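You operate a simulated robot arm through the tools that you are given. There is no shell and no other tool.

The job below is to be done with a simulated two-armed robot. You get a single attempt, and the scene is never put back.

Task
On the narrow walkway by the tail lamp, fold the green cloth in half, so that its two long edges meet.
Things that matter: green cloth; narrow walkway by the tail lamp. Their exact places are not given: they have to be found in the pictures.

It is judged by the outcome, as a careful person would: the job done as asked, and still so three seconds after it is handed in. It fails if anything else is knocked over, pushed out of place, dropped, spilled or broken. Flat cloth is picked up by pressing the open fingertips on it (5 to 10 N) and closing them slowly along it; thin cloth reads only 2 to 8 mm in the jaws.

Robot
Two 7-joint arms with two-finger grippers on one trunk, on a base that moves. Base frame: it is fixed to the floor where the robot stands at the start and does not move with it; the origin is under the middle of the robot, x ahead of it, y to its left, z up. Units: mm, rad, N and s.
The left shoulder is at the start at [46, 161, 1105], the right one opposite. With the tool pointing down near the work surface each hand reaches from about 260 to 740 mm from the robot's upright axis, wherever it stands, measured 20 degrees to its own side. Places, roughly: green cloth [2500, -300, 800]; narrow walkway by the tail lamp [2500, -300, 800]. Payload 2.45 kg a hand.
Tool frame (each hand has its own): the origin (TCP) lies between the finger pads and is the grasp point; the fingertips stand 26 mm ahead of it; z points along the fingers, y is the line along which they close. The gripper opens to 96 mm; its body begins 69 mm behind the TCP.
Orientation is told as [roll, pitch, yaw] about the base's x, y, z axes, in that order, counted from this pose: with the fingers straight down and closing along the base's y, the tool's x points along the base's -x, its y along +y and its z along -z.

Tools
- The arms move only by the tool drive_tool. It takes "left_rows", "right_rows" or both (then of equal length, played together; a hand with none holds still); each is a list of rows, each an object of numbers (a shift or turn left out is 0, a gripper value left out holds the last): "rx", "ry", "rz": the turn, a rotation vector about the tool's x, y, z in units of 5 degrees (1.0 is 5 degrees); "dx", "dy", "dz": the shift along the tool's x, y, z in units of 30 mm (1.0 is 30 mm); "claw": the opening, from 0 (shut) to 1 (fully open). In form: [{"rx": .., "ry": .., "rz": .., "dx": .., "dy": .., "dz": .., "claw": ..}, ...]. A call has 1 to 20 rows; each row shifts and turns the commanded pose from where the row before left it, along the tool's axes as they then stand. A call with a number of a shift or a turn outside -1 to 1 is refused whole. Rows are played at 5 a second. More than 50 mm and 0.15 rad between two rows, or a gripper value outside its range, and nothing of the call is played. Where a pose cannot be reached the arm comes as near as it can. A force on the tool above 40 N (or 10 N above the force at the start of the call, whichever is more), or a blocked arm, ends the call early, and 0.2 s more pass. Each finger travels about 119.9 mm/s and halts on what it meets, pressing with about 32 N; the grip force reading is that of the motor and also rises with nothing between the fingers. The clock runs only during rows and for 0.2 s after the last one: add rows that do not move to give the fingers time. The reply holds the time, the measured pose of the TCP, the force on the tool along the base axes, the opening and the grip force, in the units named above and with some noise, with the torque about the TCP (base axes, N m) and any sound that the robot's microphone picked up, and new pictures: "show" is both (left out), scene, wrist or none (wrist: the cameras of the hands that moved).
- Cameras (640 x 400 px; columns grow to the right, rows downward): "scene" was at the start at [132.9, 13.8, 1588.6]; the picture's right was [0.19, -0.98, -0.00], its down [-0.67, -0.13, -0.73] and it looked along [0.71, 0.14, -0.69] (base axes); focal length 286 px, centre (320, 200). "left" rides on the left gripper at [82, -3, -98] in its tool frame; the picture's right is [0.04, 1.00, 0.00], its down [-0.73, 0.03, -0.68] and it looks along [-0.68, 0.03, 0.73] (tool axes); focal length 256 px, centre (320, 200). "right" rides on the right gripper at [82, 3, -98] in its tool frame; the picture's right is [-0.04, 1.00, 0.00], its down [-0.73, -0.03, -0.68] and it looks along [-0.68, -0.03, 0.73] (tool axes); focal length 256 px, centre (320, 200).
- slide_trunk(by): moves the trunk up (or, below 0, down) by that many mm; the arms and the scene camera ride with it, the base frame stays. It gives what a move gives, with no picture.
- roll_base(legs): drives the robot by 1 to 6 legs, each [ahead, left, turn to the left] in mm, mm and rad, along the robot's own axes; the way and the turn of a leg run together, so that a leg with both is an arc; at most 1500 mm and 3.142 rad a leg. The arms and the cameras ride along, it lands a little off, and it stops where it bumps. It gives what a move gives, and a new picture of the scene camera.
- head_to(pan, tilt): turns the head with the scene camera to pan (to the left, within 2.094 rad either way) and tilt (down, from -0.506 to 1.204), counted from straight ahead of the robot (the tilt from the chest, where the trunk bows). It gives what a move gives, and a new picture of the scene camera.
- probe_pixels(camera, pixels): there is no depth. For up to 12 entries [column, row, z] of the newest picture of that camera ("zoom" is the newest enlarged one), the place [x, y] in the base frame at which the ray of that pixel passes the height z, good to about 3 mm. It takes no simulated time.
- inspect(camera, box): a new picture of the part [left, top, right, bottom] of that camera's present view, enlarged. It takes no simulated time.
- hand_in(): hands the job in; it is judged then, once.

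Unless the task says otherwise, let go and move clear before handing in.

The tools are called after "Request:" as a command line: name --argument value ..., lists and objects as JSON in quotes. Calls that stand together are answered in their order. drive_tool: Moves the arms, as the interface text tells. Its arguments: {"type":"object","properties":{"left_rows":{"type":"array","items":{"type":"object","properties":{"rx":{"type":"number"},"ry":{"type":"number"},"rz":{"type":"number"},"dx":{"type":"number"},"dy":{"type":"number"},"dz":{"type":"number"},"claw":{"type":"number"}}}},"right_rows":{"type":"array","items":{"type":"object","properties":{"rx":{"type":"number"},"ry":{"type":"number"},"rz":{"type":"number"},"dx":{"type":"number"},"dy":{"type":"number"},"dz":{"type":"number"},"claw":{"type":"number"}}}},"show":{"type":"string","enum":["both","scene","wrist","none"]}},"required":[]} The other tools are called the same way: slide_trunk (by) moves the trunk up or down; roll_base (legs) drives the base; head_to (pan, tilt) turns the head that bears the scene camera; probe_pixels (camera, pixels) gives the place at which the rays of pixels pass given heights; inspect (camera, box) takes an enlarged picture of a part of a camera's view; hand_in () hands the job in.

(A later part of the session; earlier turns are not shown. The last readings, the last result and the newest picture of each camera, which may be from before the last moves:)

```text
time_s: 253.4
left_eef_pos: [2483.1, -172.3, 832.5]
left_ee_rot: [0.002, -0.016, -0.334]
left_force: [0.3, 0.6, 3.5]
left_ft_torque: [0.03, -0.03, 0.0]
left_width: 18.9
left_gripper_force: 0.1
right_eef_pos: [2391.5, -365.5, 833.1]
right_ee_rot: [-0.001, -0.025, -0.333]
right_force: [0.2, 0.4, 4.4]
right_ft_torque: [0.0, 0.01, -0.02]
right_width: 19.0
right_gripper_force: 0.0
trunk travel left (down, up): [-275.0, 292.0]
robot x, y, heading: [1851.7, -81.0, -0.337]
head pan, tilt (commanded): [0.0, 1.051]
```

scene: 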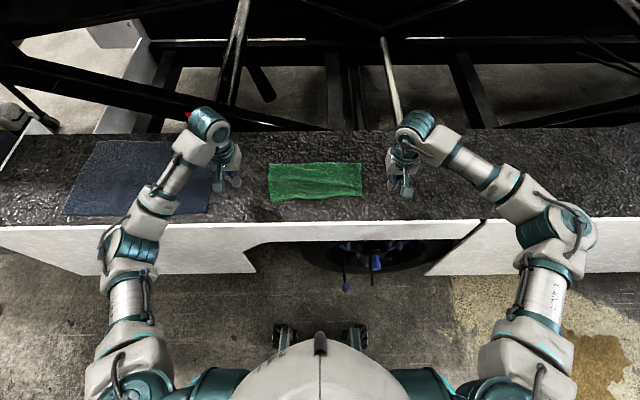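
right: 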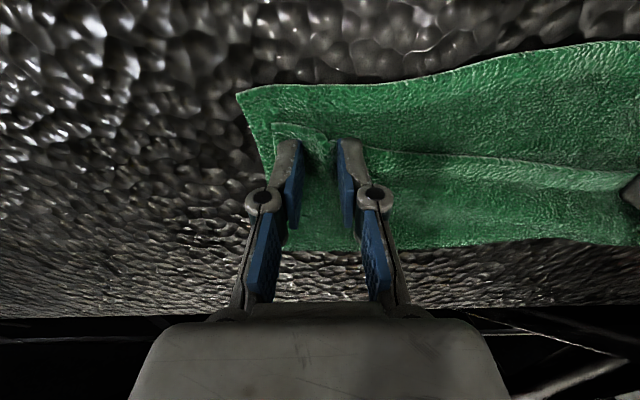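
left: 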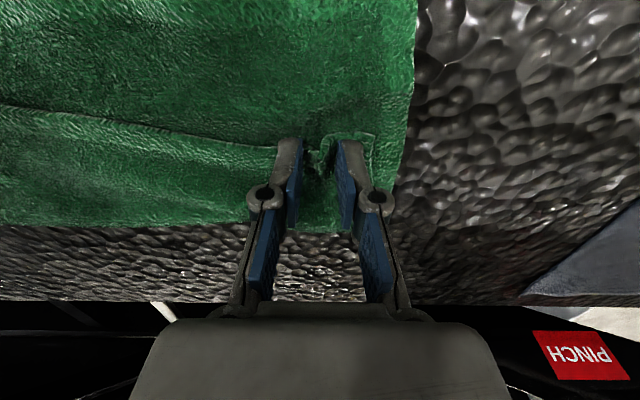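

Only the top layer is gathering — its corners slide inward over the stationary lower layer. Finishing the closing.

Request:
drive_tool --left_rows '[{"claw": 0.18}, {"claw": 0.15}, {"claw": 0.12}, {"claw": 0.09}, {"claw": 0.06}, {"claw": 0.03}, {"claw": 0}, {}, {}]' --right_rows '[{"claw": 0.18}, {"claw": 0.15}, {"claw": 0.12}, {"claw": 0.09}, {"claw": 0.06}, {"claw": 0.03}, {"claw": 0}, {}, {}]' --show "wrist"

```text
time_s: 255.4
left_eef_pos: [2484.0, -174.6, 832.2]
left_ee_rot: [-0.003, -0.017, -0.336]
left_force: [-2.4, -5.6, 3.5]
left_ft_torque: [-0.11, 0.07, -0.06]
left_width: 3.4
left_gripper_force: 32.2
right_eef_pos: [2390.6, -365.0, 833.0]
right_ee_rot: [-0.002, -0.026, -0.332]
right_force: [3.3, 6.3, 2.3]
right_ft_torque: [0.15, -0.06, 0.02]
right_width: 3.8
right_gripper_force: 32.1
trunk travel left (down, up): [-275.0, 292.0]
robot x, y, heading: [1851.9, -77.5, -0.336]
head pan, tilt (commanded): [0.0, 1.051]
```

right: 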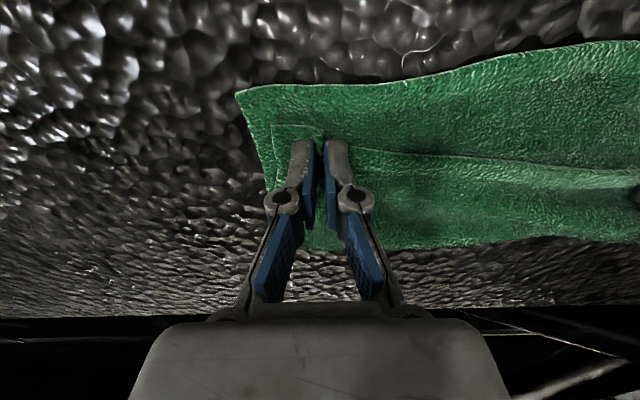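
left: 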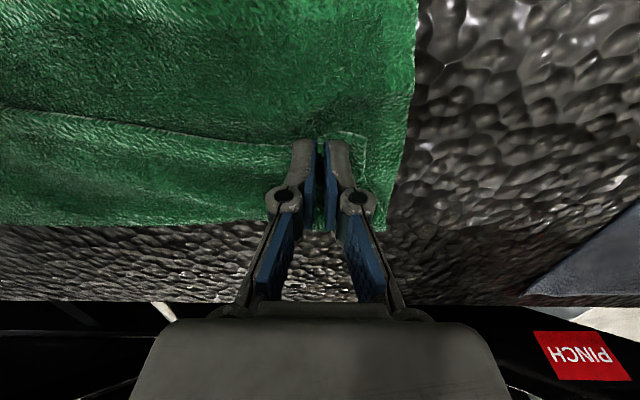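

Both hands hold only the top layer (3.4 and 3.8 mm). I'll lift it up and forward until the sheet stands nearly upright over the intended fold line, so the lower half can lie flat.

Request:
drive_tool --left_rows '[{"dx": -0.05, "dy": -0.03, "dz": -0.5}, {"dx": -0.12, "dy": -0.03, "dz": -0.52}, {"dx": -0.16, "dy": -0.03, "dz": -0.52}, {"dx": -0.16, "dy": -0.03, "dz": -0.52}, {"dx": -0.17, "dy": -0.03, "dz": -0.52}, {"dx": -0.17, "dz": -0.52}, {}]' --right_rows '[{"dx": -0.2, "dz": -0.5}, {"dx": -0.4, "dz": -0.52}, {"dx": -0.42, "dz": -0.52}, {"dx": -0.42, "dz": -0.52}, {"dx": -0.42, "dz": -0.52}, {"dx": -0.42, "dz": -0.52}, {}]'

Request:
inspect --camera "scene" --box '[240, 130, 400, 230]'

```text
time_s: 257.0
left_eef_pos: [2505.1, -184.6, 924.3]
left_ee_rot: [-0.002, -0.018, -0.333]
left_force: [0.1, -1.1, 0.5]
left_ft_torque: [-0.04, 0.03, -0.03]
left_width: 3.2
left_gripper_force: 29.9
right_eef_pos: [2454.1, -386.7, 928.6]
right_ee_rot: [-0.001, -0.027, -0.333]
right_force: [0.3, 0.1, -0.5]
right_ft_torque: [0.01, 0.02, 0.02]
right_width: 3.1
right_gripper_force: 34.0
trunk travel left (down, up): [-275.0, 292.0]
robot x, y, heading: [1857.2, -75.8, -0.33]
head pan, tilt (commanded): [0.0, 1.051]
```

scene: 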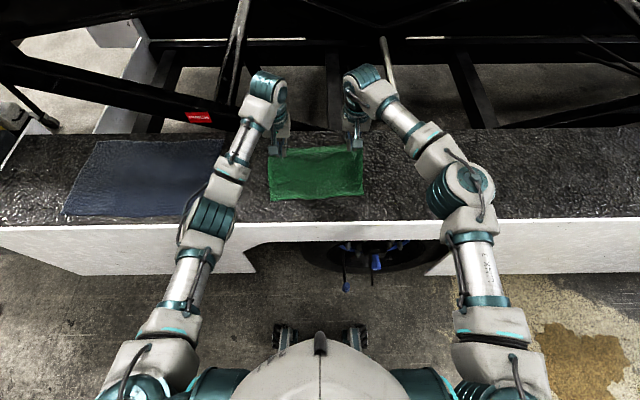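
right: 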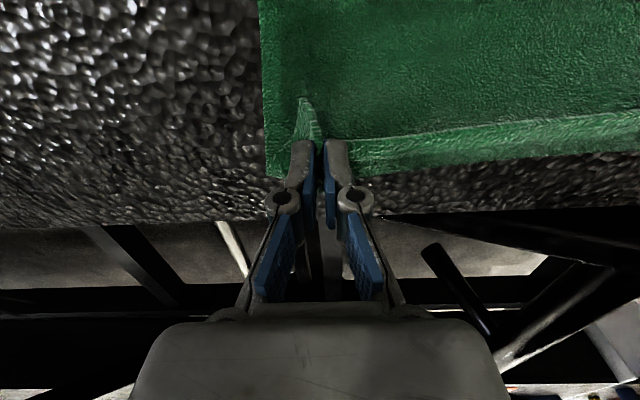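
left: 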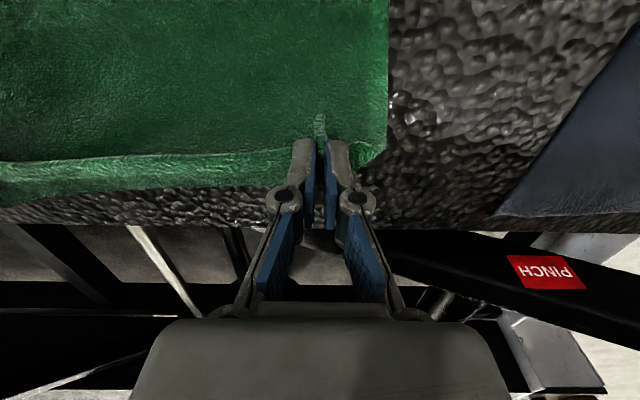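

```text
4.00 times, centred on (320, 180) of scene
```

zoom: 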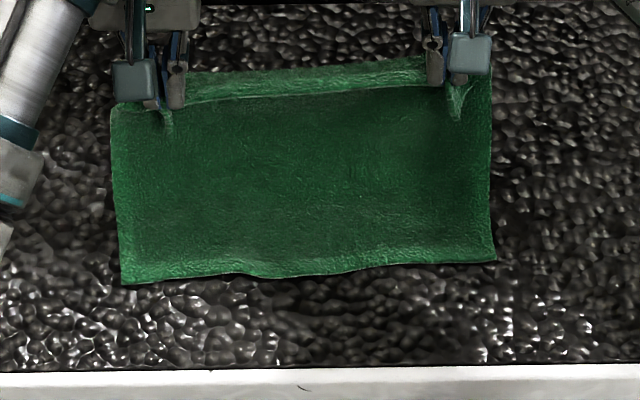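

Very good: the top sheet stands upright, the lower half lies flat and undisturbed (rows 105–285). Now the downward arc toward the near edge, first part.

Request:
drive_tool --left_rows '[{"dx": 0.53, "dy": -0.02, "dz": 0.093}, {"dx": 0.53, "dy": -0.02, "dz": 0.093}, {"dx": 0.477, "dy": -0.02, "dz": 0.257}, {"dx": 0.477, "dy": -0.02, "dz": 0.257}, {"dx": 0.29, "dz": 0.292}, {"dx": 0.29, "dz": 0.292}, {}]' --right_rows '[{"dx": 0.53, "dz": 0.093}, {"dx": 0.53, "dz": 0.093}, {"dx": 0.477, "dz": 0.257}, {"dx": 0.477, "dz": 0.257}, {"dx": 0.29, "dz": 0.292}, {"dx": 0.29, "dz": 0.292}, {}]'

Request:
inspect --camera "scene" --box '[240, 130, 400, 230]'

```text
time_s: 258.6
left_eef_pos: [2430.0, -161.2, 886.9]
left_ee_rot: [0.0, -0.017, -0.333]
left_force: [0.4, -0.7, 0.3]
left_ft_torque: [-0.01, 0.01, -0.02]
left_width: 4.5
left_gripper_force: 33.4
right_eef_pos: [2381.4, -363.4, 886.9]
right_ee_rot: [-0.002, -0.027, -0.335]
right_force: [-0.2, 1.2, -0.9]
right_ft_torque: [-0.02, 0.0, -0.01]
right_width: 2.4
right_gripper_force: 27.3
trunk travel left (down, up): [-275.0, 292.0]
robot x, y, heading: [1854.9, -77.0, -0.334]
head pan, tilt (commanded): [0.0, 1.051]
```

scene: 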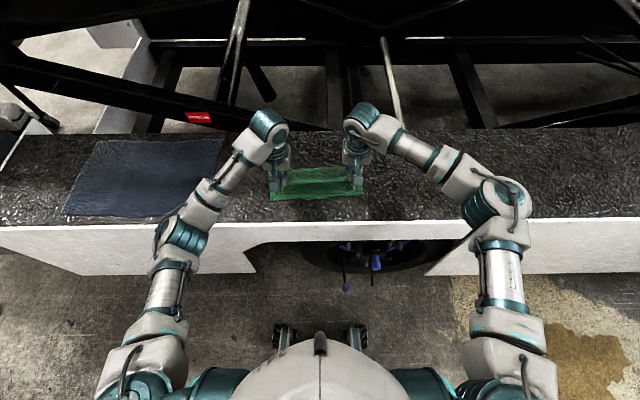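
right: 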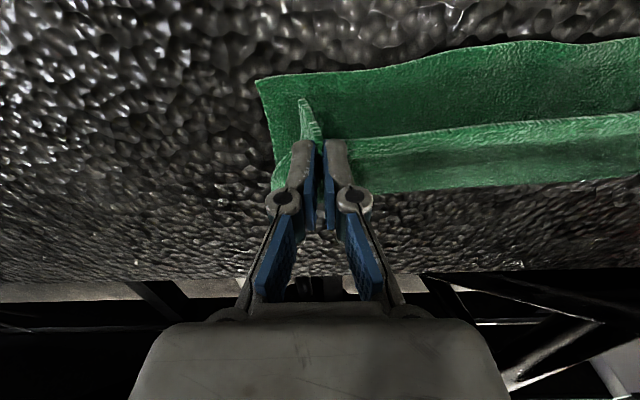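
left: 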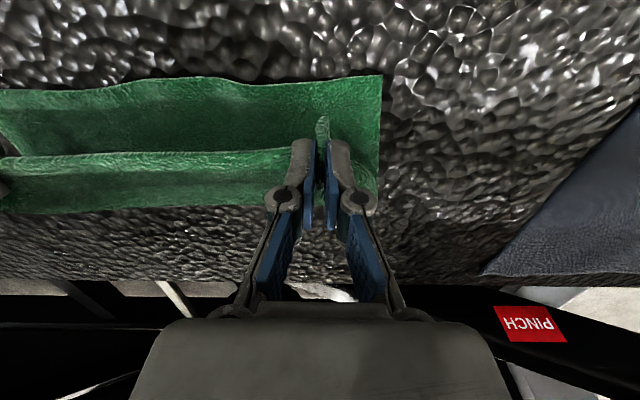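

```text
4.00 times, centred on (320, 180) of scene
```

zoom: 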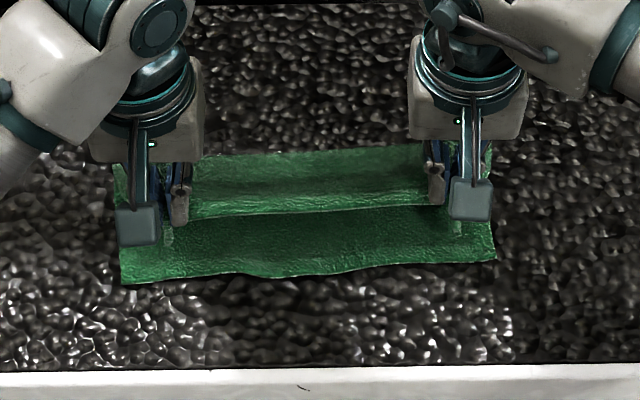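

The fold is forming evenly with the lower layer unmoved. Completing the arc down to near contact.

Request:
drive_tool --left_rows '[{"dx": 0.207, "dz": 0.362}, {"dx": 0.207, "dz": 0.362}, {"dx": 0.177, "dz": 0.533}, {"dx": 0.083, "dz": 0.4}, {}]' --right_rows '[{"dx": 0.207, "dz": 0.362}, {"dx": 0.207, "dz": 0.362}, {"dx": 0.177, "dz": 0.533}, {"dx": 0.083, "dz": 0.4}, {}]'

Request:
inspect --camera "scene" --box '[240, 140, 400, 240]'

```text
time_s: 259.8
left_eef_pos: [2412.8, -155.3, 836.1]
left_ee_rot: [-0.001, -0.017, -0.334]
left_force: [-1.2, -1.7, 1.4]
left_ft_torque: [-0.01, 0.01, -0.02]
left_width: 4.0
left_gripper_force: 31.3
right_eef_pos: [2363.6, -356.9, 836.4]
right_ee_rot: [-0.002, -0.027, -0.334]
right_force: [0.0, 0.6, 0.2]
right_ft_torque: [0.02, 0.0, -0.03]
right_width: 4.3
right_gripper_force: 33.2
trunk travel left (down, up): [-275.0, 292.0]
robot x, y, heading: [1852.1, -75.9, -0.332]
head pan, tilt (commanded): [0.0, 1.051]
```

scene: 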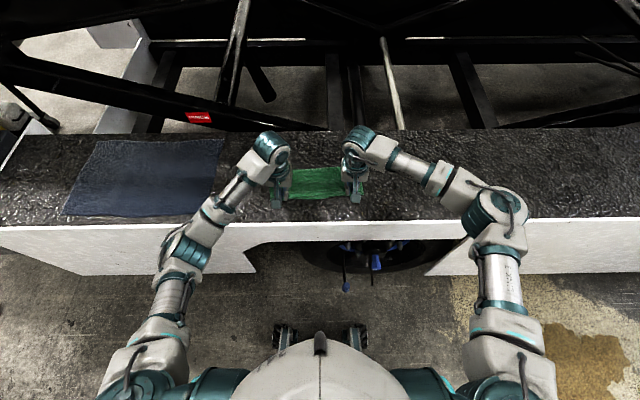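
right: 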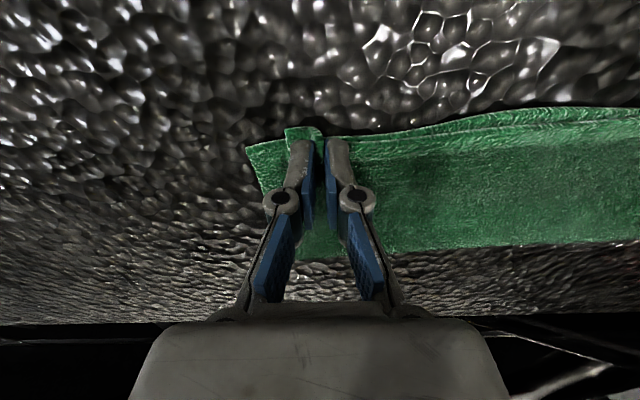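
left: 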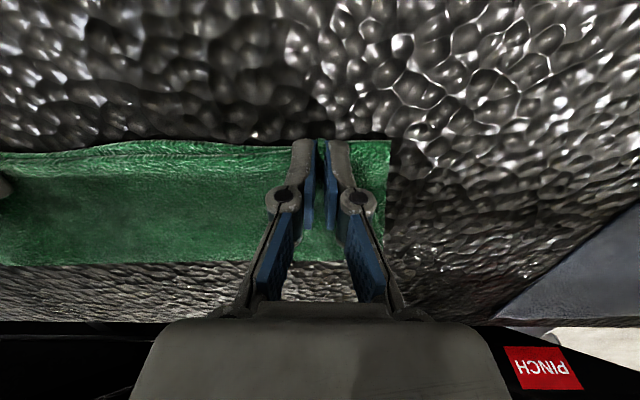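

```text
4.00 times, centred on (320, 190) of scene
```

zoom: 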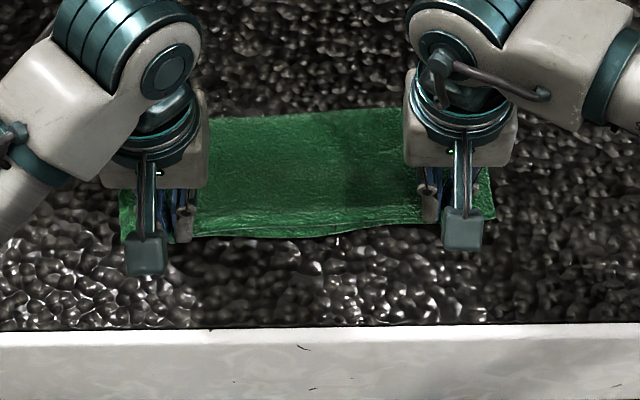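

The upper edge now lies right along the lower near edge (rows 232–237). I'll check both corners numerically before releasing.

Request:
probe_pixels --camera "left" --pixels '[[392, 140, 803], [345, 141, 809], [320, 140, 809], [250, 148, 809], [150, 141, 803], [100, 146, 803]]'

Request:
probe_pixels --camera "right" --pixels '[[247, 147, 803], [286, 128, 809], [315, 127, 809], [400, 138, 809], [400, 131, 803], [560, 107, 803], [560, 115, 809]]'

Request:
inspect --camera "right" --box '[230, 90, 470, 240]'

Request:
inspect --camera "left" --box '[180, 90, 420, 240]'

```text
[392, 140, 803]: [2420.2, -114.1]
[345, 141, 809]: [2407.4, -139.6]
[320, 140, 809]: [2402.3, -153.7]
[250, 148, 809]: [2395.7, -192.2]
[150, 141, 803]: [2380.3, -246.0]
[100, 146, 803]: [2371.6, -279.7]
```

```text
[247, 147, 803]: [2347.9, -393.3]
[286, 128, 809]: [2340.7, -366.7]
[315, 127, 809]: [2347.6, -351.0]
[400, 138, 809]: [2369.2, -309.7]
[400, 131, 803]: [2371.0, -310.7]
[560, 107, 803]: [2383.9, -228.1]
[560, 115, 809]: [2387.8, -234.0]
```

```text
2.67 times, centred on (350, 165) of right
```

zoom: 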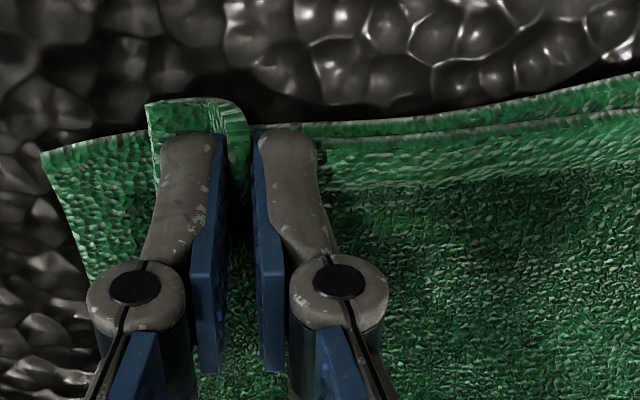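

```text
2.67 times, centred on (300, 165) of left
```

zoom: 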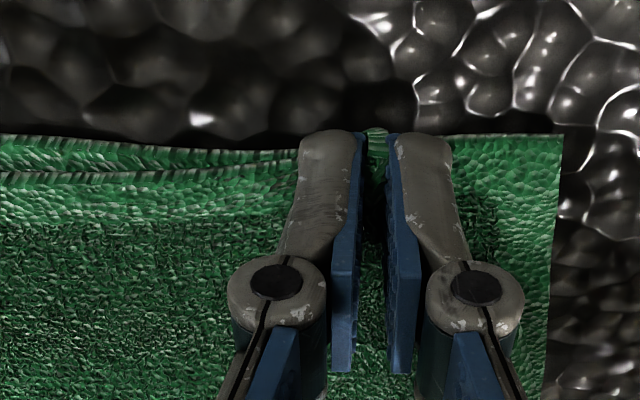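

The left is within 5 mm; the right corner is about 12 mm past the lower edge. I'll shift the right 10 mm and the left 4 mm forward, then lower to contact.

Request:
drive_tool --left_rows '[{"dz": -0.12}, {"dx": -0.13}, {"dz": 0.12}, {"dz": 0.1}, {}]' --right_rows '[{"dz": -0.12}, {"dx": -0.34}, {"dz": 0.12}, {"dz": 0.1}, {}]' --show "wrist"

```text
time_s: 261.0
left_eef_pos: [2416.3, -155.5, 833.8]
left_ee_rot: [-0.001, -0.02, -0.335]
left_force: [1.0, -2.5, 5.5]
left_ft_torque: [-0.08, -0.05, 0.01]
left_width: 3.8
left_gripper_force: 31.9
right_eef_pos: [2372.3, -358.7, 833.6]
right_ee_rot: [-0.001, -0.029, -0.333]
right_force: [2.0, 1.1, 3.8]
right_ft_torque: [0.03, -0.05, 0.0]
right_width: 4.2
right_gripper_force: 31.4
trunk travel left (down, up): [-275.0, 292.0]
robot x, y, heading: [1856.7, -78.4, -0.335]
head pan, tilt (commanded): [0.0, 1.051]
```

right: 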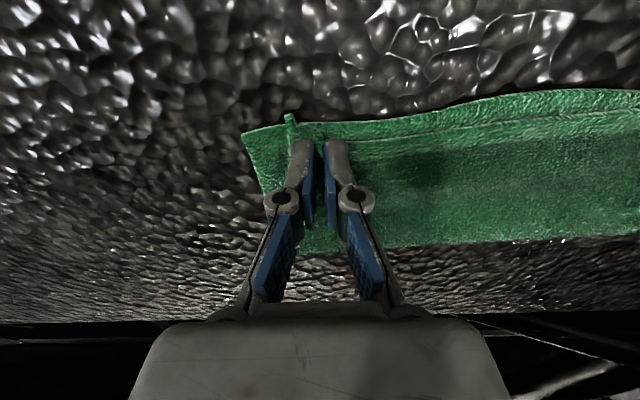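
left: 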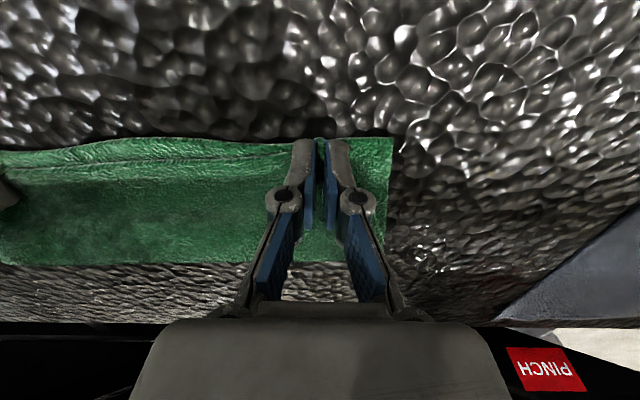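

Contact on both sides and the edges run together. I'll open slowly to spread the tucks.

Request:
drive_tool --left_rows '[{"claw": 0.04}, {"claw": 0.08}, {"claw": 0.12}, {"claw": 0.16}, {"claw": 0.2}, {"claw": 0.24}, {"claw": 0.28}, {"claw": 0.32}, {"claw": 0.36}, {"claw": 0.4}, {}]' --right_rows '[{"claw": 0.04}, {"claw": 0.08}, {"claw": 0.12}, {"claw": 0.16}, {"claw": 0.2}, {"claw": 0.24}, {"claw": 0.28}, {"claw": 0.32}, {"claw": 0.36}, {"claw": 0.4}, {}]' --show "wrist"

Request:
inspect --camera "scene" --box '[240, 140, 400, 240]'

```text
time_s: 263.4
left_eef_pos: [2416.2, -156.3, 833.3]
left_ee_rot: [-0.001, -0.017, -0.333]
left_force: [-0.7, 0.9, 0.3]
left_ft_torque: [0.01, 0.0, 0.02]
left_width: 38.2
left_gripper_force: 0.1
right_eef_pos: [2374.5, -358.6, 833.7]
right_ee_rot: [-0.005, -0.026, -0.334]
right_force: [-0.1, 0.9, 1.3]
right_ft_torque: [0.0, -0.03, -0.02]
right_width: 38.8
right_gripper_force: 0.0
trunk travel left (down, up): [-275.0, 292.0]
robot x, y, heading: [1854.4, -81.6, -0.333]
head pan, tilt (commanded): [0.0, 1.051]
```

right: 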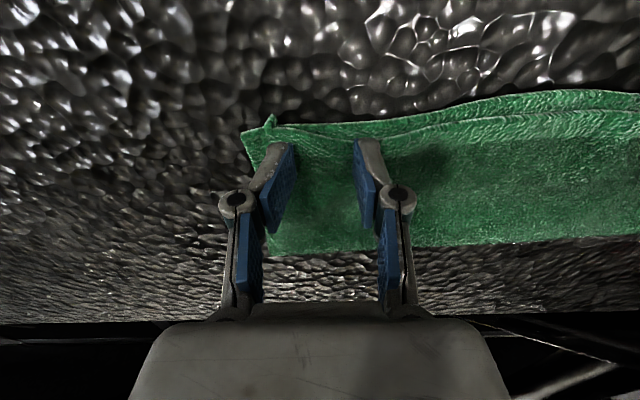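
left: 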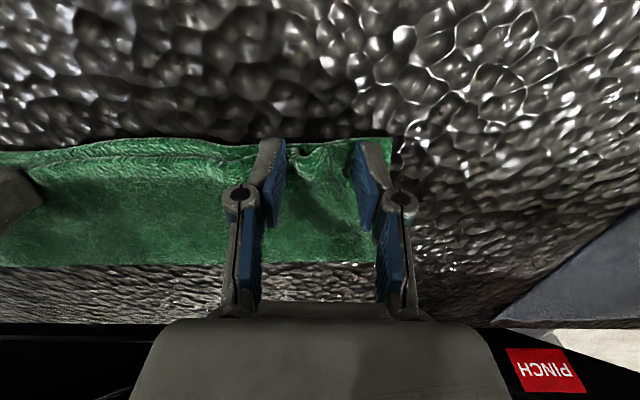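

```text
4.00 times, centred on (320, 190) of scene
```

zoom: 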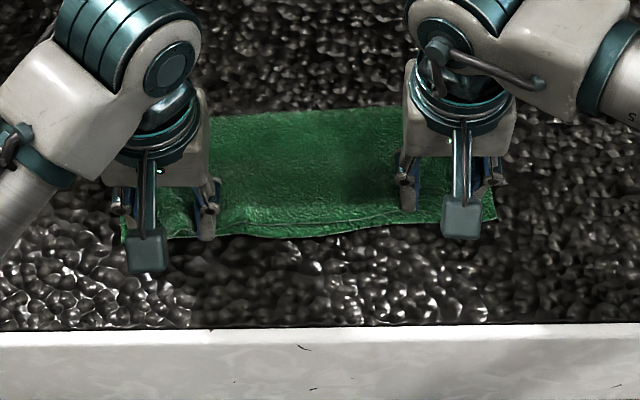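

Released with the edges together. Lifting both hands straight up and moving them aside to view the result.

Request:
drive_tool --left_rows '[{"dz": -0.1}, {"dz": -0.2}, {"dz": -0.5}, {"dz": -0.9}, {"dz": -0.9}, {"dx": 0.7, "dy": 0.9}, {"dx": 0.7, "dy": 0.9}, {"dx": 0.7, "dy": 0.9}, {"dy": 0.9}, {}]' --right_rows '[{"dz": -0.1}, {"dz": -0.2}, {"dz": -0.5}, {"dz": -0.9}, {"dz": -0.9}, {"dx": 0.7, "dy": -0.9}, {"dx": 0.7, "dy": -0.9}, {"dx": 0.7, "dy": -0.9}, {"dy": -0.9}, {}]' --show "both"

Request:
inspect --camera "scene" --box '[240, 140, 400, 240]'

Request:
inspect --camera "scene" --box '[255, 160, 325, 204]'

Request:
inspect --camera "scene" --box '[310, 160, 380, 204]'

```text
time_s: 265.6
left_eef_pos: [2390.0, -32.7, 907.9]
left_ee_rot: [0.0, -0.017, -0.333]
left_force: [-0.3, 0.7, 0.0]
left_ft_torque: [-0.01, 0.01, 0.0]
left_width: 38.6
left_gripper_force: 0.1
right_eef_pos: [2276.5, -441.0, 912.0]
right_ee_rot: [-0.002, -0.028, -0.333]
right_force: [-0.3, 1.7, 0.8]
right_ft_torque: [0.0, -0.01, 0.03]
right_width: 38.5
right_gripper_force: 0.1
trunk travel left (down, up): [-275.0, 292.0]
robot x, y, heading: [1854.9, -78.2, -0.335]
head pan, tilt (commanded): [0.0, 1.051]
```

scene: 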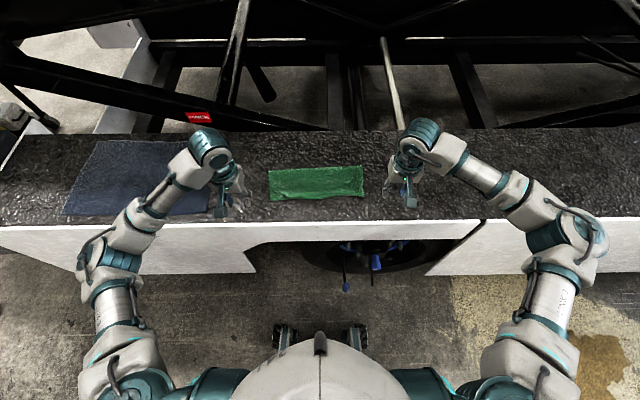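
right: 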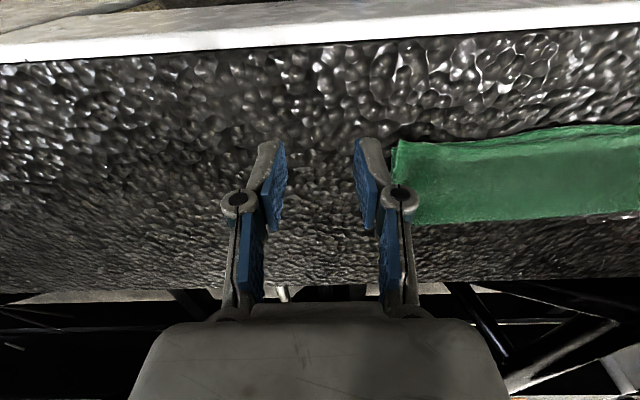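
left: 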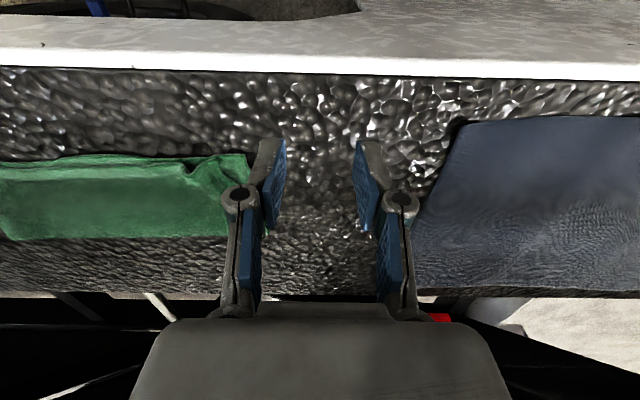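

```text
4.00 times, centred on (320, 190) of scene
```

zoom: 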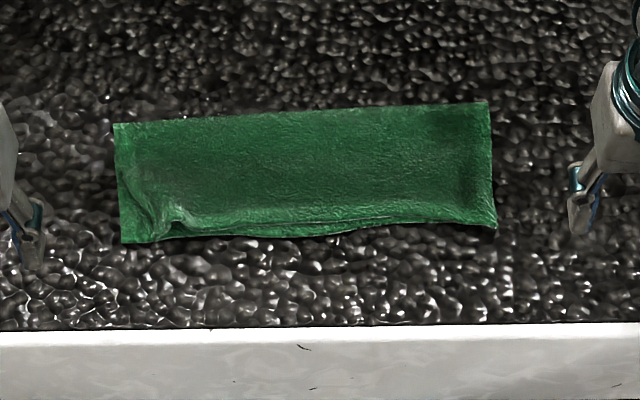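

```text
9.09 times, centred on (290, 182) of scene
```

zoom: 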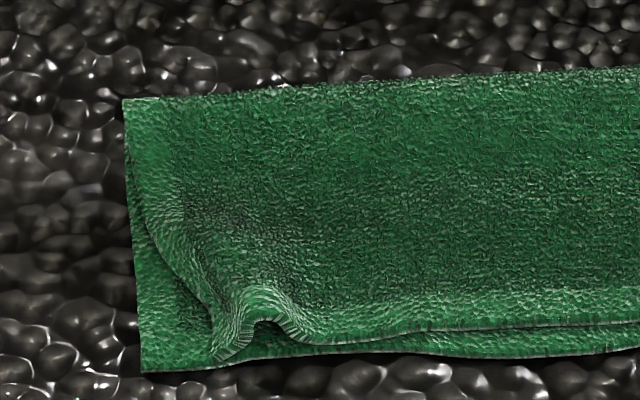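

```text
9.09 times, centred on (345, 182) of scene
```

zoom: 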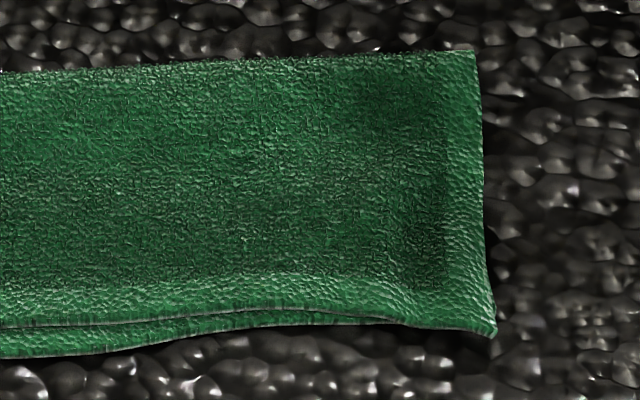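

Right side and middle are excellent: the edges coincide within a few millimetres. On the left, the tuck hasn't opened and the upper corner is still gathered inward at (215,360). I'll measure it and then spread it outward.

Request:
probe_pixels --camera "scene" --pixels '[[284, 194.6, 815], [278.4, 199.6, 806], [270.2, 200.9, 803], [276, 192, 806], [274.5, 188.6, 806], [290, 197.5, 806]]'

Request:
inspect --camera "left" --box '[120, 120, 280, 220]'

```text
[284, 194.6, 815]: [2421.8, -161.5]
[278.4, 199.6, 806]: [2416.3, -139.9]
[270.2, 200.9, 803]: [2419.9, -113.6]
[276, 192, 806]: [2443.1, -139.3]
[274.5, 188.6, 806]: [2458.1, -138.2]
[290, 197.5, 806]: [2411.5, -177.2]
```

```text
4.00 times, centred on (200, 170) of left
```

zoom: 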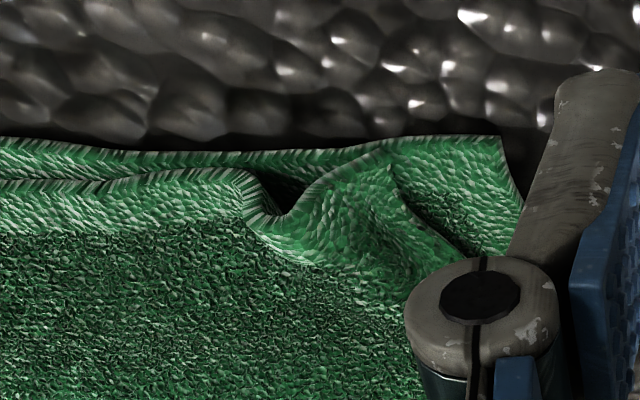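

The upper-left corner sits about 25 mm inside the lower one, with the tuck standing between. I'll straddle the tuck with the left gripper: inner finger on the sheet, outer finger on the corner piece, then open while shifting left so only the outer finger moves.

Request:
drive_tool --left_rows '[{"dx": -0.462, "dy": -0.84, "claw": 0.42}, {"dx": -0.462, "dy": -0.84}, {"dx": -0.462, "dy": -0.84}, {"dx": -0.462, "dy": -0.84}, {"dx": -0.462, "dy": -0.84}, {"dz": 0.64}, {"dz": 0.64}, {"dz": 0.5}, {}]' --show "wrist"

Request:
inspect --camera "left" --box '[220, 80, 460, 230]'

```text
time_s: 267.6
left_eef_pos: [2415.6, -176.8, 855.8]
left_ee_rot: [0.001, -0.016, -0.333]
left_force: [0.0, 1.2, -0.1]
left_ft_torque: [0.02, 0.0, 0.0]
left_width: 40.5
left_gripper_force: 0.1
right_eef_pos: [2276.1, -439.9, 911.6]
right_ee_rot: [-0.003, -0.027, -0.334]
right_force: [-0.2, -0.2, 0.4]
right_ft_torque: [0.0, -0.01, 0.01]
right_width: 38.2
right_gripper_force: 0.0
trunk travel left (down, up): [-275.0, 292.0]
robot x, y, heading: [1850.8, -75.0, -0.333]
head pan, tilt (commanded): [0.0, 1.051]
```

left: 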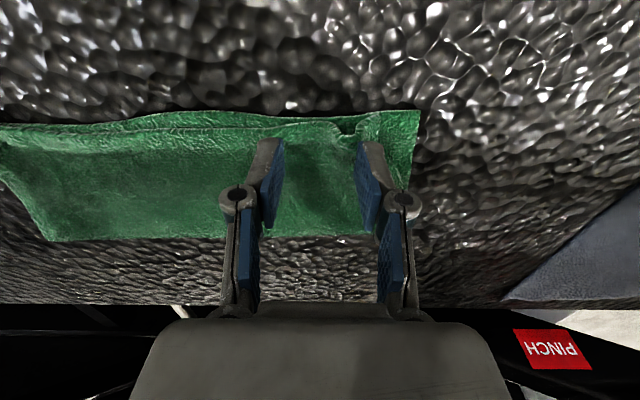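

```text
2.67 times, centred on (340, 155) of left
```

zoom: 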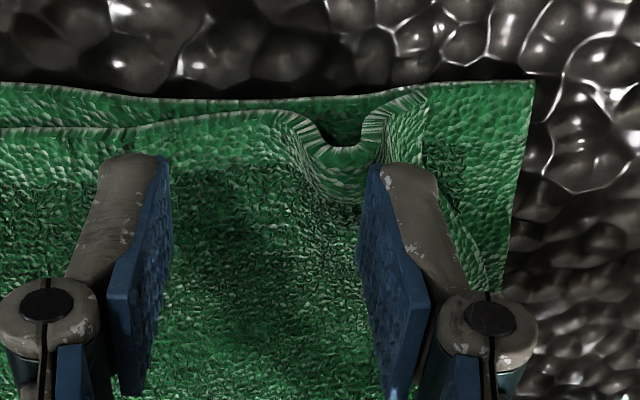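

The outer finger is over the small corner piece beside the tuck. I'll probe the corner and tuck to fine-tune.

Request:
probe_pixels --camera "left" --pixels '[[378.2, 117.5, 806], [364.4, 125, 806], [349, 131, 815], [326, 124, 808], [419, 111, 803], [403, 185, 804]]'

```text
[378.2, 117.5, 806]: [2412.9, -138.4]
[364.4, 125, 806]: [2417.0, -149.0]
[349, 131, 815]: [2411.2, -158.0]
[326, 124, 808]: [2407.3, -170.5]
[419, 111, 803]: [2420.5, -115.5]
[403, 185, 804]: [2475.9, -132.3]
```

I'll shift 11 mm left and 8 mm forward so the outer finger sits fully on the corner piece, then lower to light contact.

Request:
drive_tool --left_rows '[{"dx": -0.27, "dy": 0.36}, {"dz": 0.35}, {"dz": 0.3}, {"dz": 0.1}, {}]' --show "wrist"

```text
time_s: 268.8
left_eef_pos: [2426.9, -169.1, 834.7]
left_ee_rot: [0.0, -0.019, -0.333]
left_force: [0.6, -1.2, 1.8]
left_ft_torque: [-0.01, 0.0, -0.01]
left_width: 40.3
left_gripper_force: 0.0
right_eef_pos: [2276.1, -440.9, 911.6]
right_ee_rot: [0.0, -0.025, -0.334]
right_force: [0.2, 0.1, 0.0]
right_ft_torque: [0.03, -0.02, 0.02]
right_width: 38.3
right_gripper_force: 0.1
trunk travel left (down, up): [-275.0, 292.0]
robot x, y, heading: [1853.7, -83.0, -0.335]
head pan, tilt (commanded): [0.0, 1.051]
```

left: 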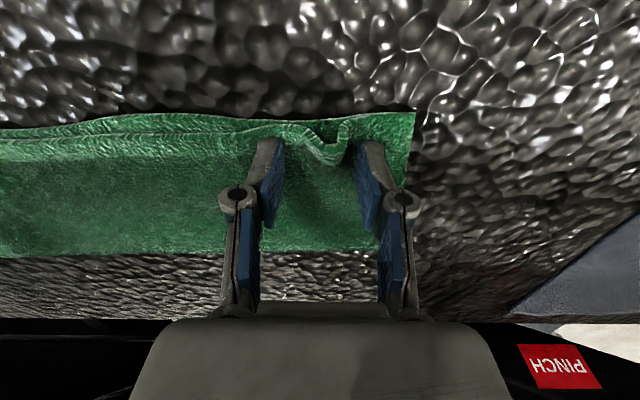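

Contact begins. I'll press to about 4 N and spread: opening while shifting left at the same rate.

Request:
drive_tool --left_rows '[{"dz": 0.04}, {"dy": 0.072, "claw": 0.465}, {"dy": 0.072, "claw": 0.51}, {"dy": 0.072, "claw": 0.555}, {"dy": 0.072, "claw": 0.6}, {"dy": 0.072, "claw": 0.645}, {"dy": 0.072, "claw": 0.69}, {}]' --show "wrist"

Request:
inspect --camera "left" --box '[220, 80, 460, 230]'

```text
time_s: 270.6
left_eef_pos: [2432.9, -155.4, 833.7]
left_ee_rot: [0.0, -0.017, -0.334]
left_force: [-0.6, -0.6, -0.3]
left_ft_torque: [0.02, -0.02, 0.03]
left_width: 66.2
left_gripper_force: 0.0
right_eef_pos: [2275.4, -441.8, 911.9]
right_ee_rot: [-0.002, -0.025, -0.333]
right_force: [0.6, 0.6, 0.0]
right_ft_torque: [0.01, -0.01, 0.04]
right_width: 38.4
right_gripper_force: 0.1
trunk travel left (down, up): [-275.0, 292.0]
robot x, y, heading: [1852.3, -78.5, -0.335]
head pan, tilt (commanded): [0.0, 1.051]
```

left: 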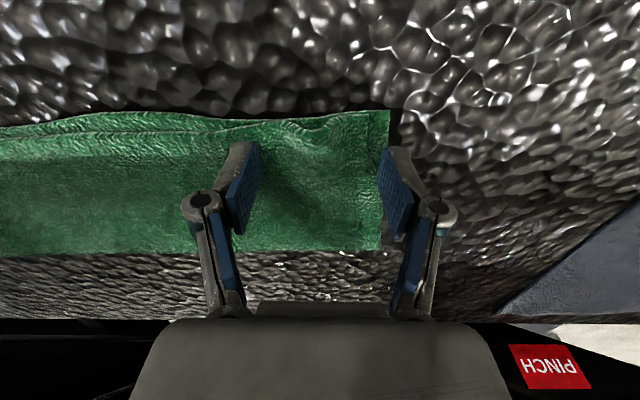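

```text
2.67 times, centred on (340, 155) of left
```

zoom: 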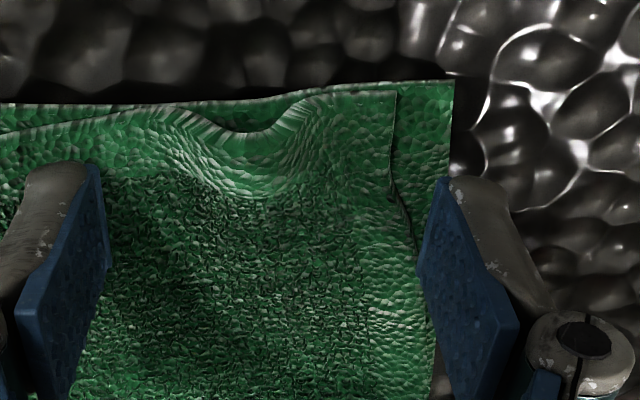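

The tuck has opened into a shallow arch and the corner moved outward; about 13 mm remain. I'll lift slightly, probe, and repeat once.

Request:
probe_pixels --camera "left" --pixels '[[368.1, 115.6, 806], [390.6, 110, 803], [310, 125, 812], [336, 119, 808], [373, 150, 806], [280, 121, 808]]'

Request:
drive_tool --left_rows '[{"dz": -0.3}, {"dz": -0.4, "claw": 0.42}, {}]' --show "wrist"

```text
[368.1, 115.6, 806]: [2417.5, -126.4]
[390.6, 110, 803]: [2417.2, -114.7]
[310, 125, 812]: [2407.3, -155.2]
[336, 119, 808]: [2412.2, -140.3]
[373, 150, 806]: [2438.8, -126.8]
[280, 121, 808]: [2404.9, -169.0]
```

```text
time_s: 271.4
left_eef_pos: [2431.1, -156.2, 855.2]
left_ee_rot: [0.001, -0.018, -0.334]
left_force: [0.1, 0.5, 0.3]
left_ft_torque: [0.01, -0.01, 0.04]
left_width: 40.4
left_gripper_force: 0.1
right_eef_pos: [2275.5, -440.9, 912.4]
right_ee_rot: [0.002, -0.027, -0.335]
right_force: [-0.1, 0.2, 0.6]
right_ft_torque: [0.01, 0.02, 0.01]
right_width: 38.3
right_gripper_force: 0.1
trunk travel left (down, up): [-275.0, 292.0]
robot x, y, heading: [1854.6, -78.9, -0.331]
head pan, tilt (commanded): [0.0, 1.051]
```

left: 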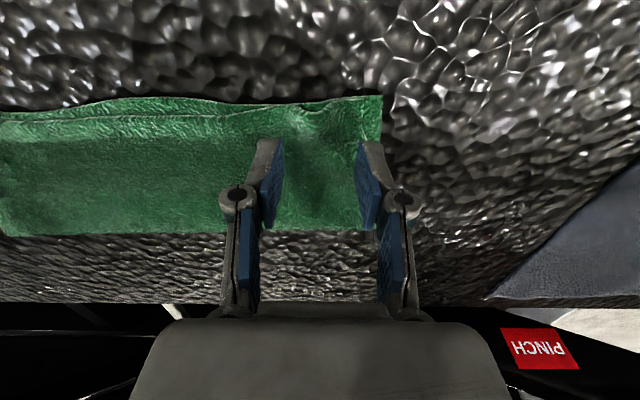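

Now the upper-left corner is within 11 mm sideways and 4 mm in depth of the lower corner. I'll enlarge to see whether it stayed open after lifting.

Request:
inspect --camera "left" --box '[220, 70, 460, 220]'

Request:
inspect --camera "scene" --box '[240, 140, 400, 240]'

```text
2.67 times, centred on (340, 145) of left
```

zoom: 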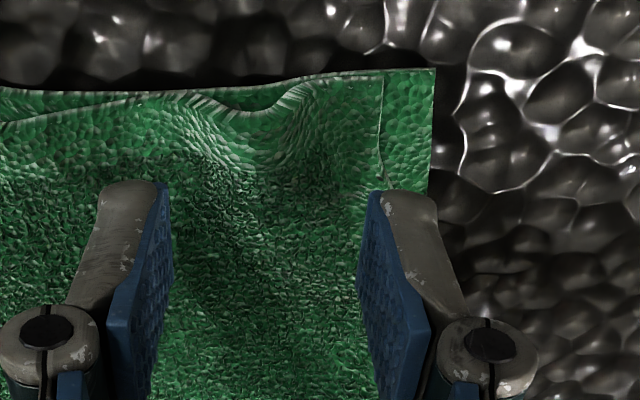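

```text
4.00 times, centred on (320, 190) of scene
```

zoom: 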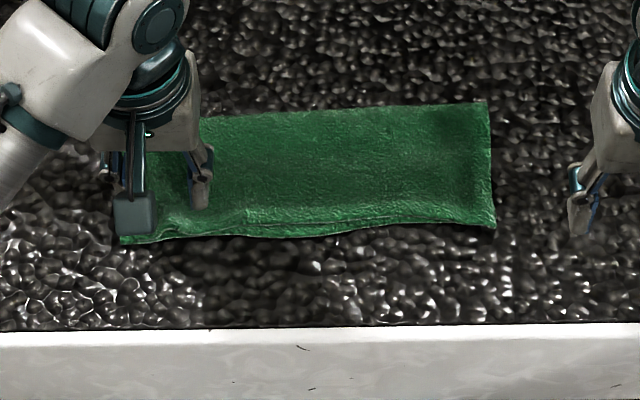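

A small ripple remains. One more gentle spread: shift 11 mm right and 8 mm back so the outer finger lands on the corner piece, press lightly, and open by 12 mm.

Request:
drive_tool --left_rows '[{"dx": 0.27, "dy": -0.36}, {"dz": 0.35}, {"dz": 0.25}, {"dz": 0.12}, {}]' --show "wrist"

```text
time_s: 272.6
left_eef_pos: [2420.8, -165.4, 833.6]
left_ee_rot: [0.0, -0.017, -0.332]
left_force: [0.9, -0.4, 2.3]
left_ft_torque: [0.0, -0.02, 0.0]
left_width: 40.6
left_gripper_force: 0.4
right_eef_pos: [2275.7, -440.6, 911.4]
right_ee_rot: [-0.003, -0.027, -0.333]
right_force: [-1.0, 0.8, -0.5]
right_ft_torque: [0.0, -0.01, -0.01]
right_width: 38.4
right_gripper_force: 0.1
trunk travel left (down, up): [-275.0, 292.0]
robot x, y, heading: [1853.0, -81.6, -0.338]
head pan, tilt (commanded): [0.0, 1.051]
```

left: 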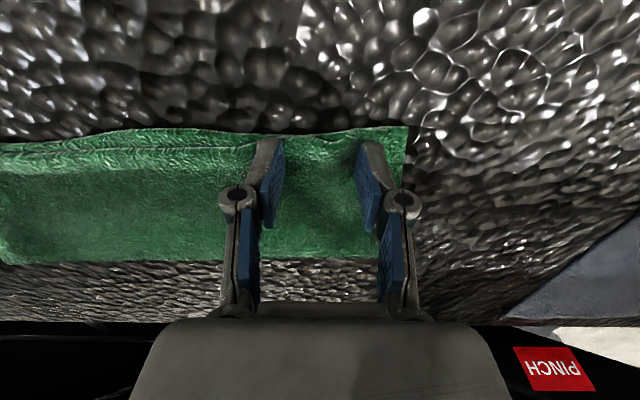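

The strip between the fingers is nearly flat. Pressing to about 4 N and spreading outward.

Request:
drive_tool --left_rows '[{"dz": 0.03}, {"dy": 0.04, "claw": 0.445}, {"dy": 0.04, "claw": 0.47}, {"dy": 0.04, "claw": 0.495}, {"dy": 0.04, "claw": 0.52}, {"dy": 0.04, "claw": 0.545}, {}]' --show "wrist"

Request:
inspect --camera "left" --box '[220, 80, 460, 230]'

```text
time_s: 274.2
left_eef_pos: [2423.0, -159.1, 831.7]
left_ee_rot: [0.001, -0.017, -0.334]
left_force: [-0.9, -0.8, 0.8]
left_ft_torque: [-0.06, -0.01, 0.03]
left_width: 52.0
left_gripper_force: 0.0
right_eef_pos: [2275.5, -440.6, 911.2]
right_ee_rot: [-0.003, -0.025, -0.333]
right_force: [-0.4, -0.1, 0.5]
right_ft_torque: [0.04, -0.01, 0.02]
right_width: 38.4
right_gripper_force: 0.0
trunk travel left (down, up): [-275.0, 292.0]
robot x, y, heading: [1859.9, -81.6, -0.334]
head pan, tilt (commanded): [0.0, 1.051]
```

left: 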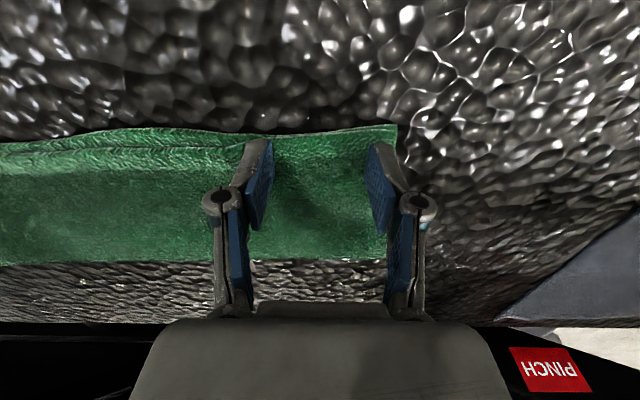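

```text
2.67 times, centred on (340, 155) of left
```

zoom: 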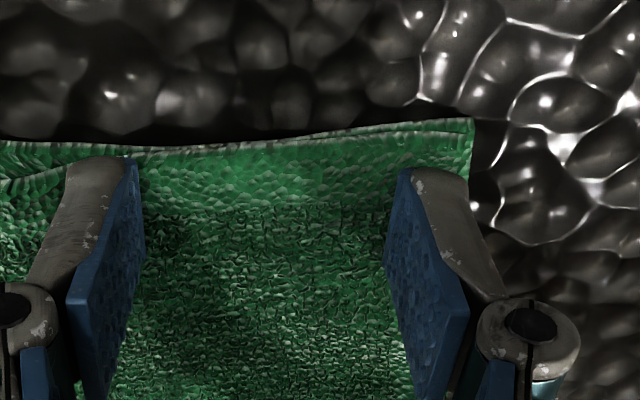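

Excellent — the left end is now flat and the two layers' corners coincide. I'll lift the left hand straight up and clear, then look at the whole.

Request:
drive_tool --left_rows '[{"dz": -0.1}, {"dz": -0.2}, {"dz": -0.5}, {"dz": -0.9}, {"dz": -0.9}, {"dx": 0.7, "dy": 0.9}, {"dx": 0.7, "dy": 0.9}, {"dx": 0.7, "dy": 0.9}, {"dy": 0.9}, {}]' --show "both"

Request:
inspect --camera "scene" --box '[240, 140, 400, 240]'

Request:
inspect --camera "scene" --box '[255, 160, 325, 204]'

Request:
inspect --camera "scene" --box '[310, 160, 380, 204]'

```text
time_s: 276.4
left_eef_pos: [2397.4, -33.8, 908.4]
left_ee_rot: [0.0, -0.017, -0.333]
left_force: [-0.3, 0.8, 0.2]
left_ft_torque: [-0.02, 0.0, 0.0]
left_width: 52.4
left_gripper_force: 0.0
right_eef_pos: [2276.5, -439.6, 911.5]
right_ee_rot: [0.0, -0.025, -0.332]
right_force: [-0.4, 0.3, -0.2]
right_ft_torque: [-0.02, 0.0, 0.05]
right_width: 38.7
right_gripper_force: 0.0
trunk travel left (down, up): [-275.0, 292.0]
robot x, y, heading: [1858.1, -76.9, -0.331]
head pan, tilt (commanded): [0.0, 1.051]
```

scene: 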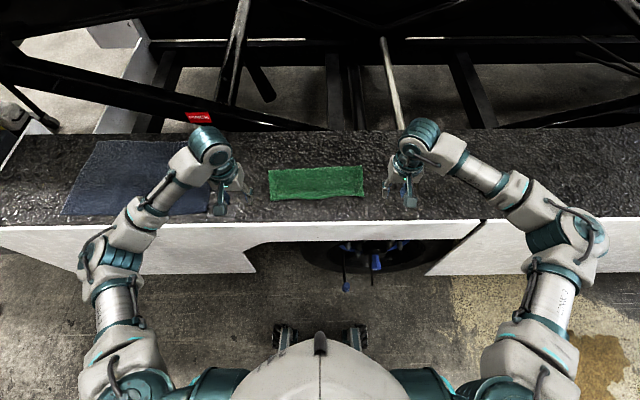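
left: 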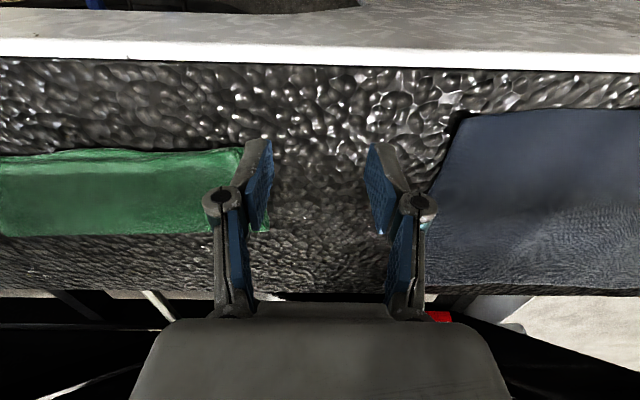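

```text
4.00 times, centred on (320, 190) of scene
```

zoom: 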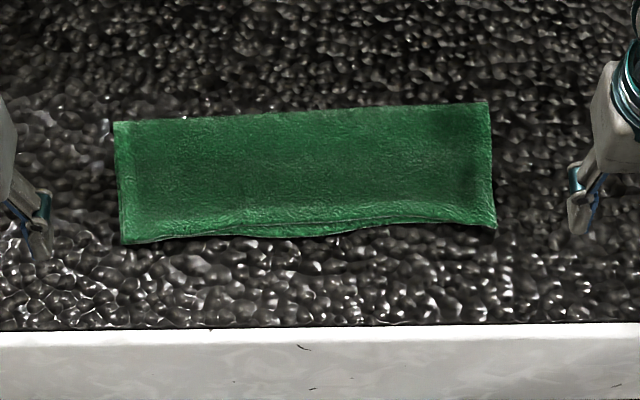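

```text
9.09 times, centred on (290, 182) of scene
```

zoom: 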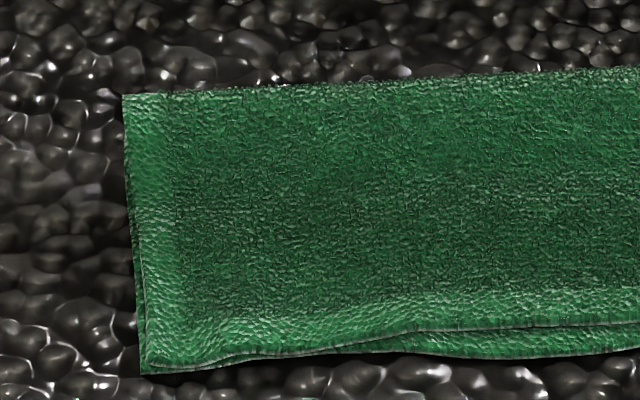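

```text
9.09 times, centred on (345, 182) of scene
```

zoom: 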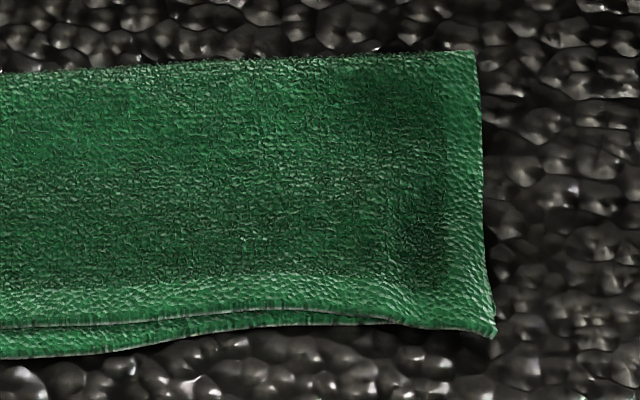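

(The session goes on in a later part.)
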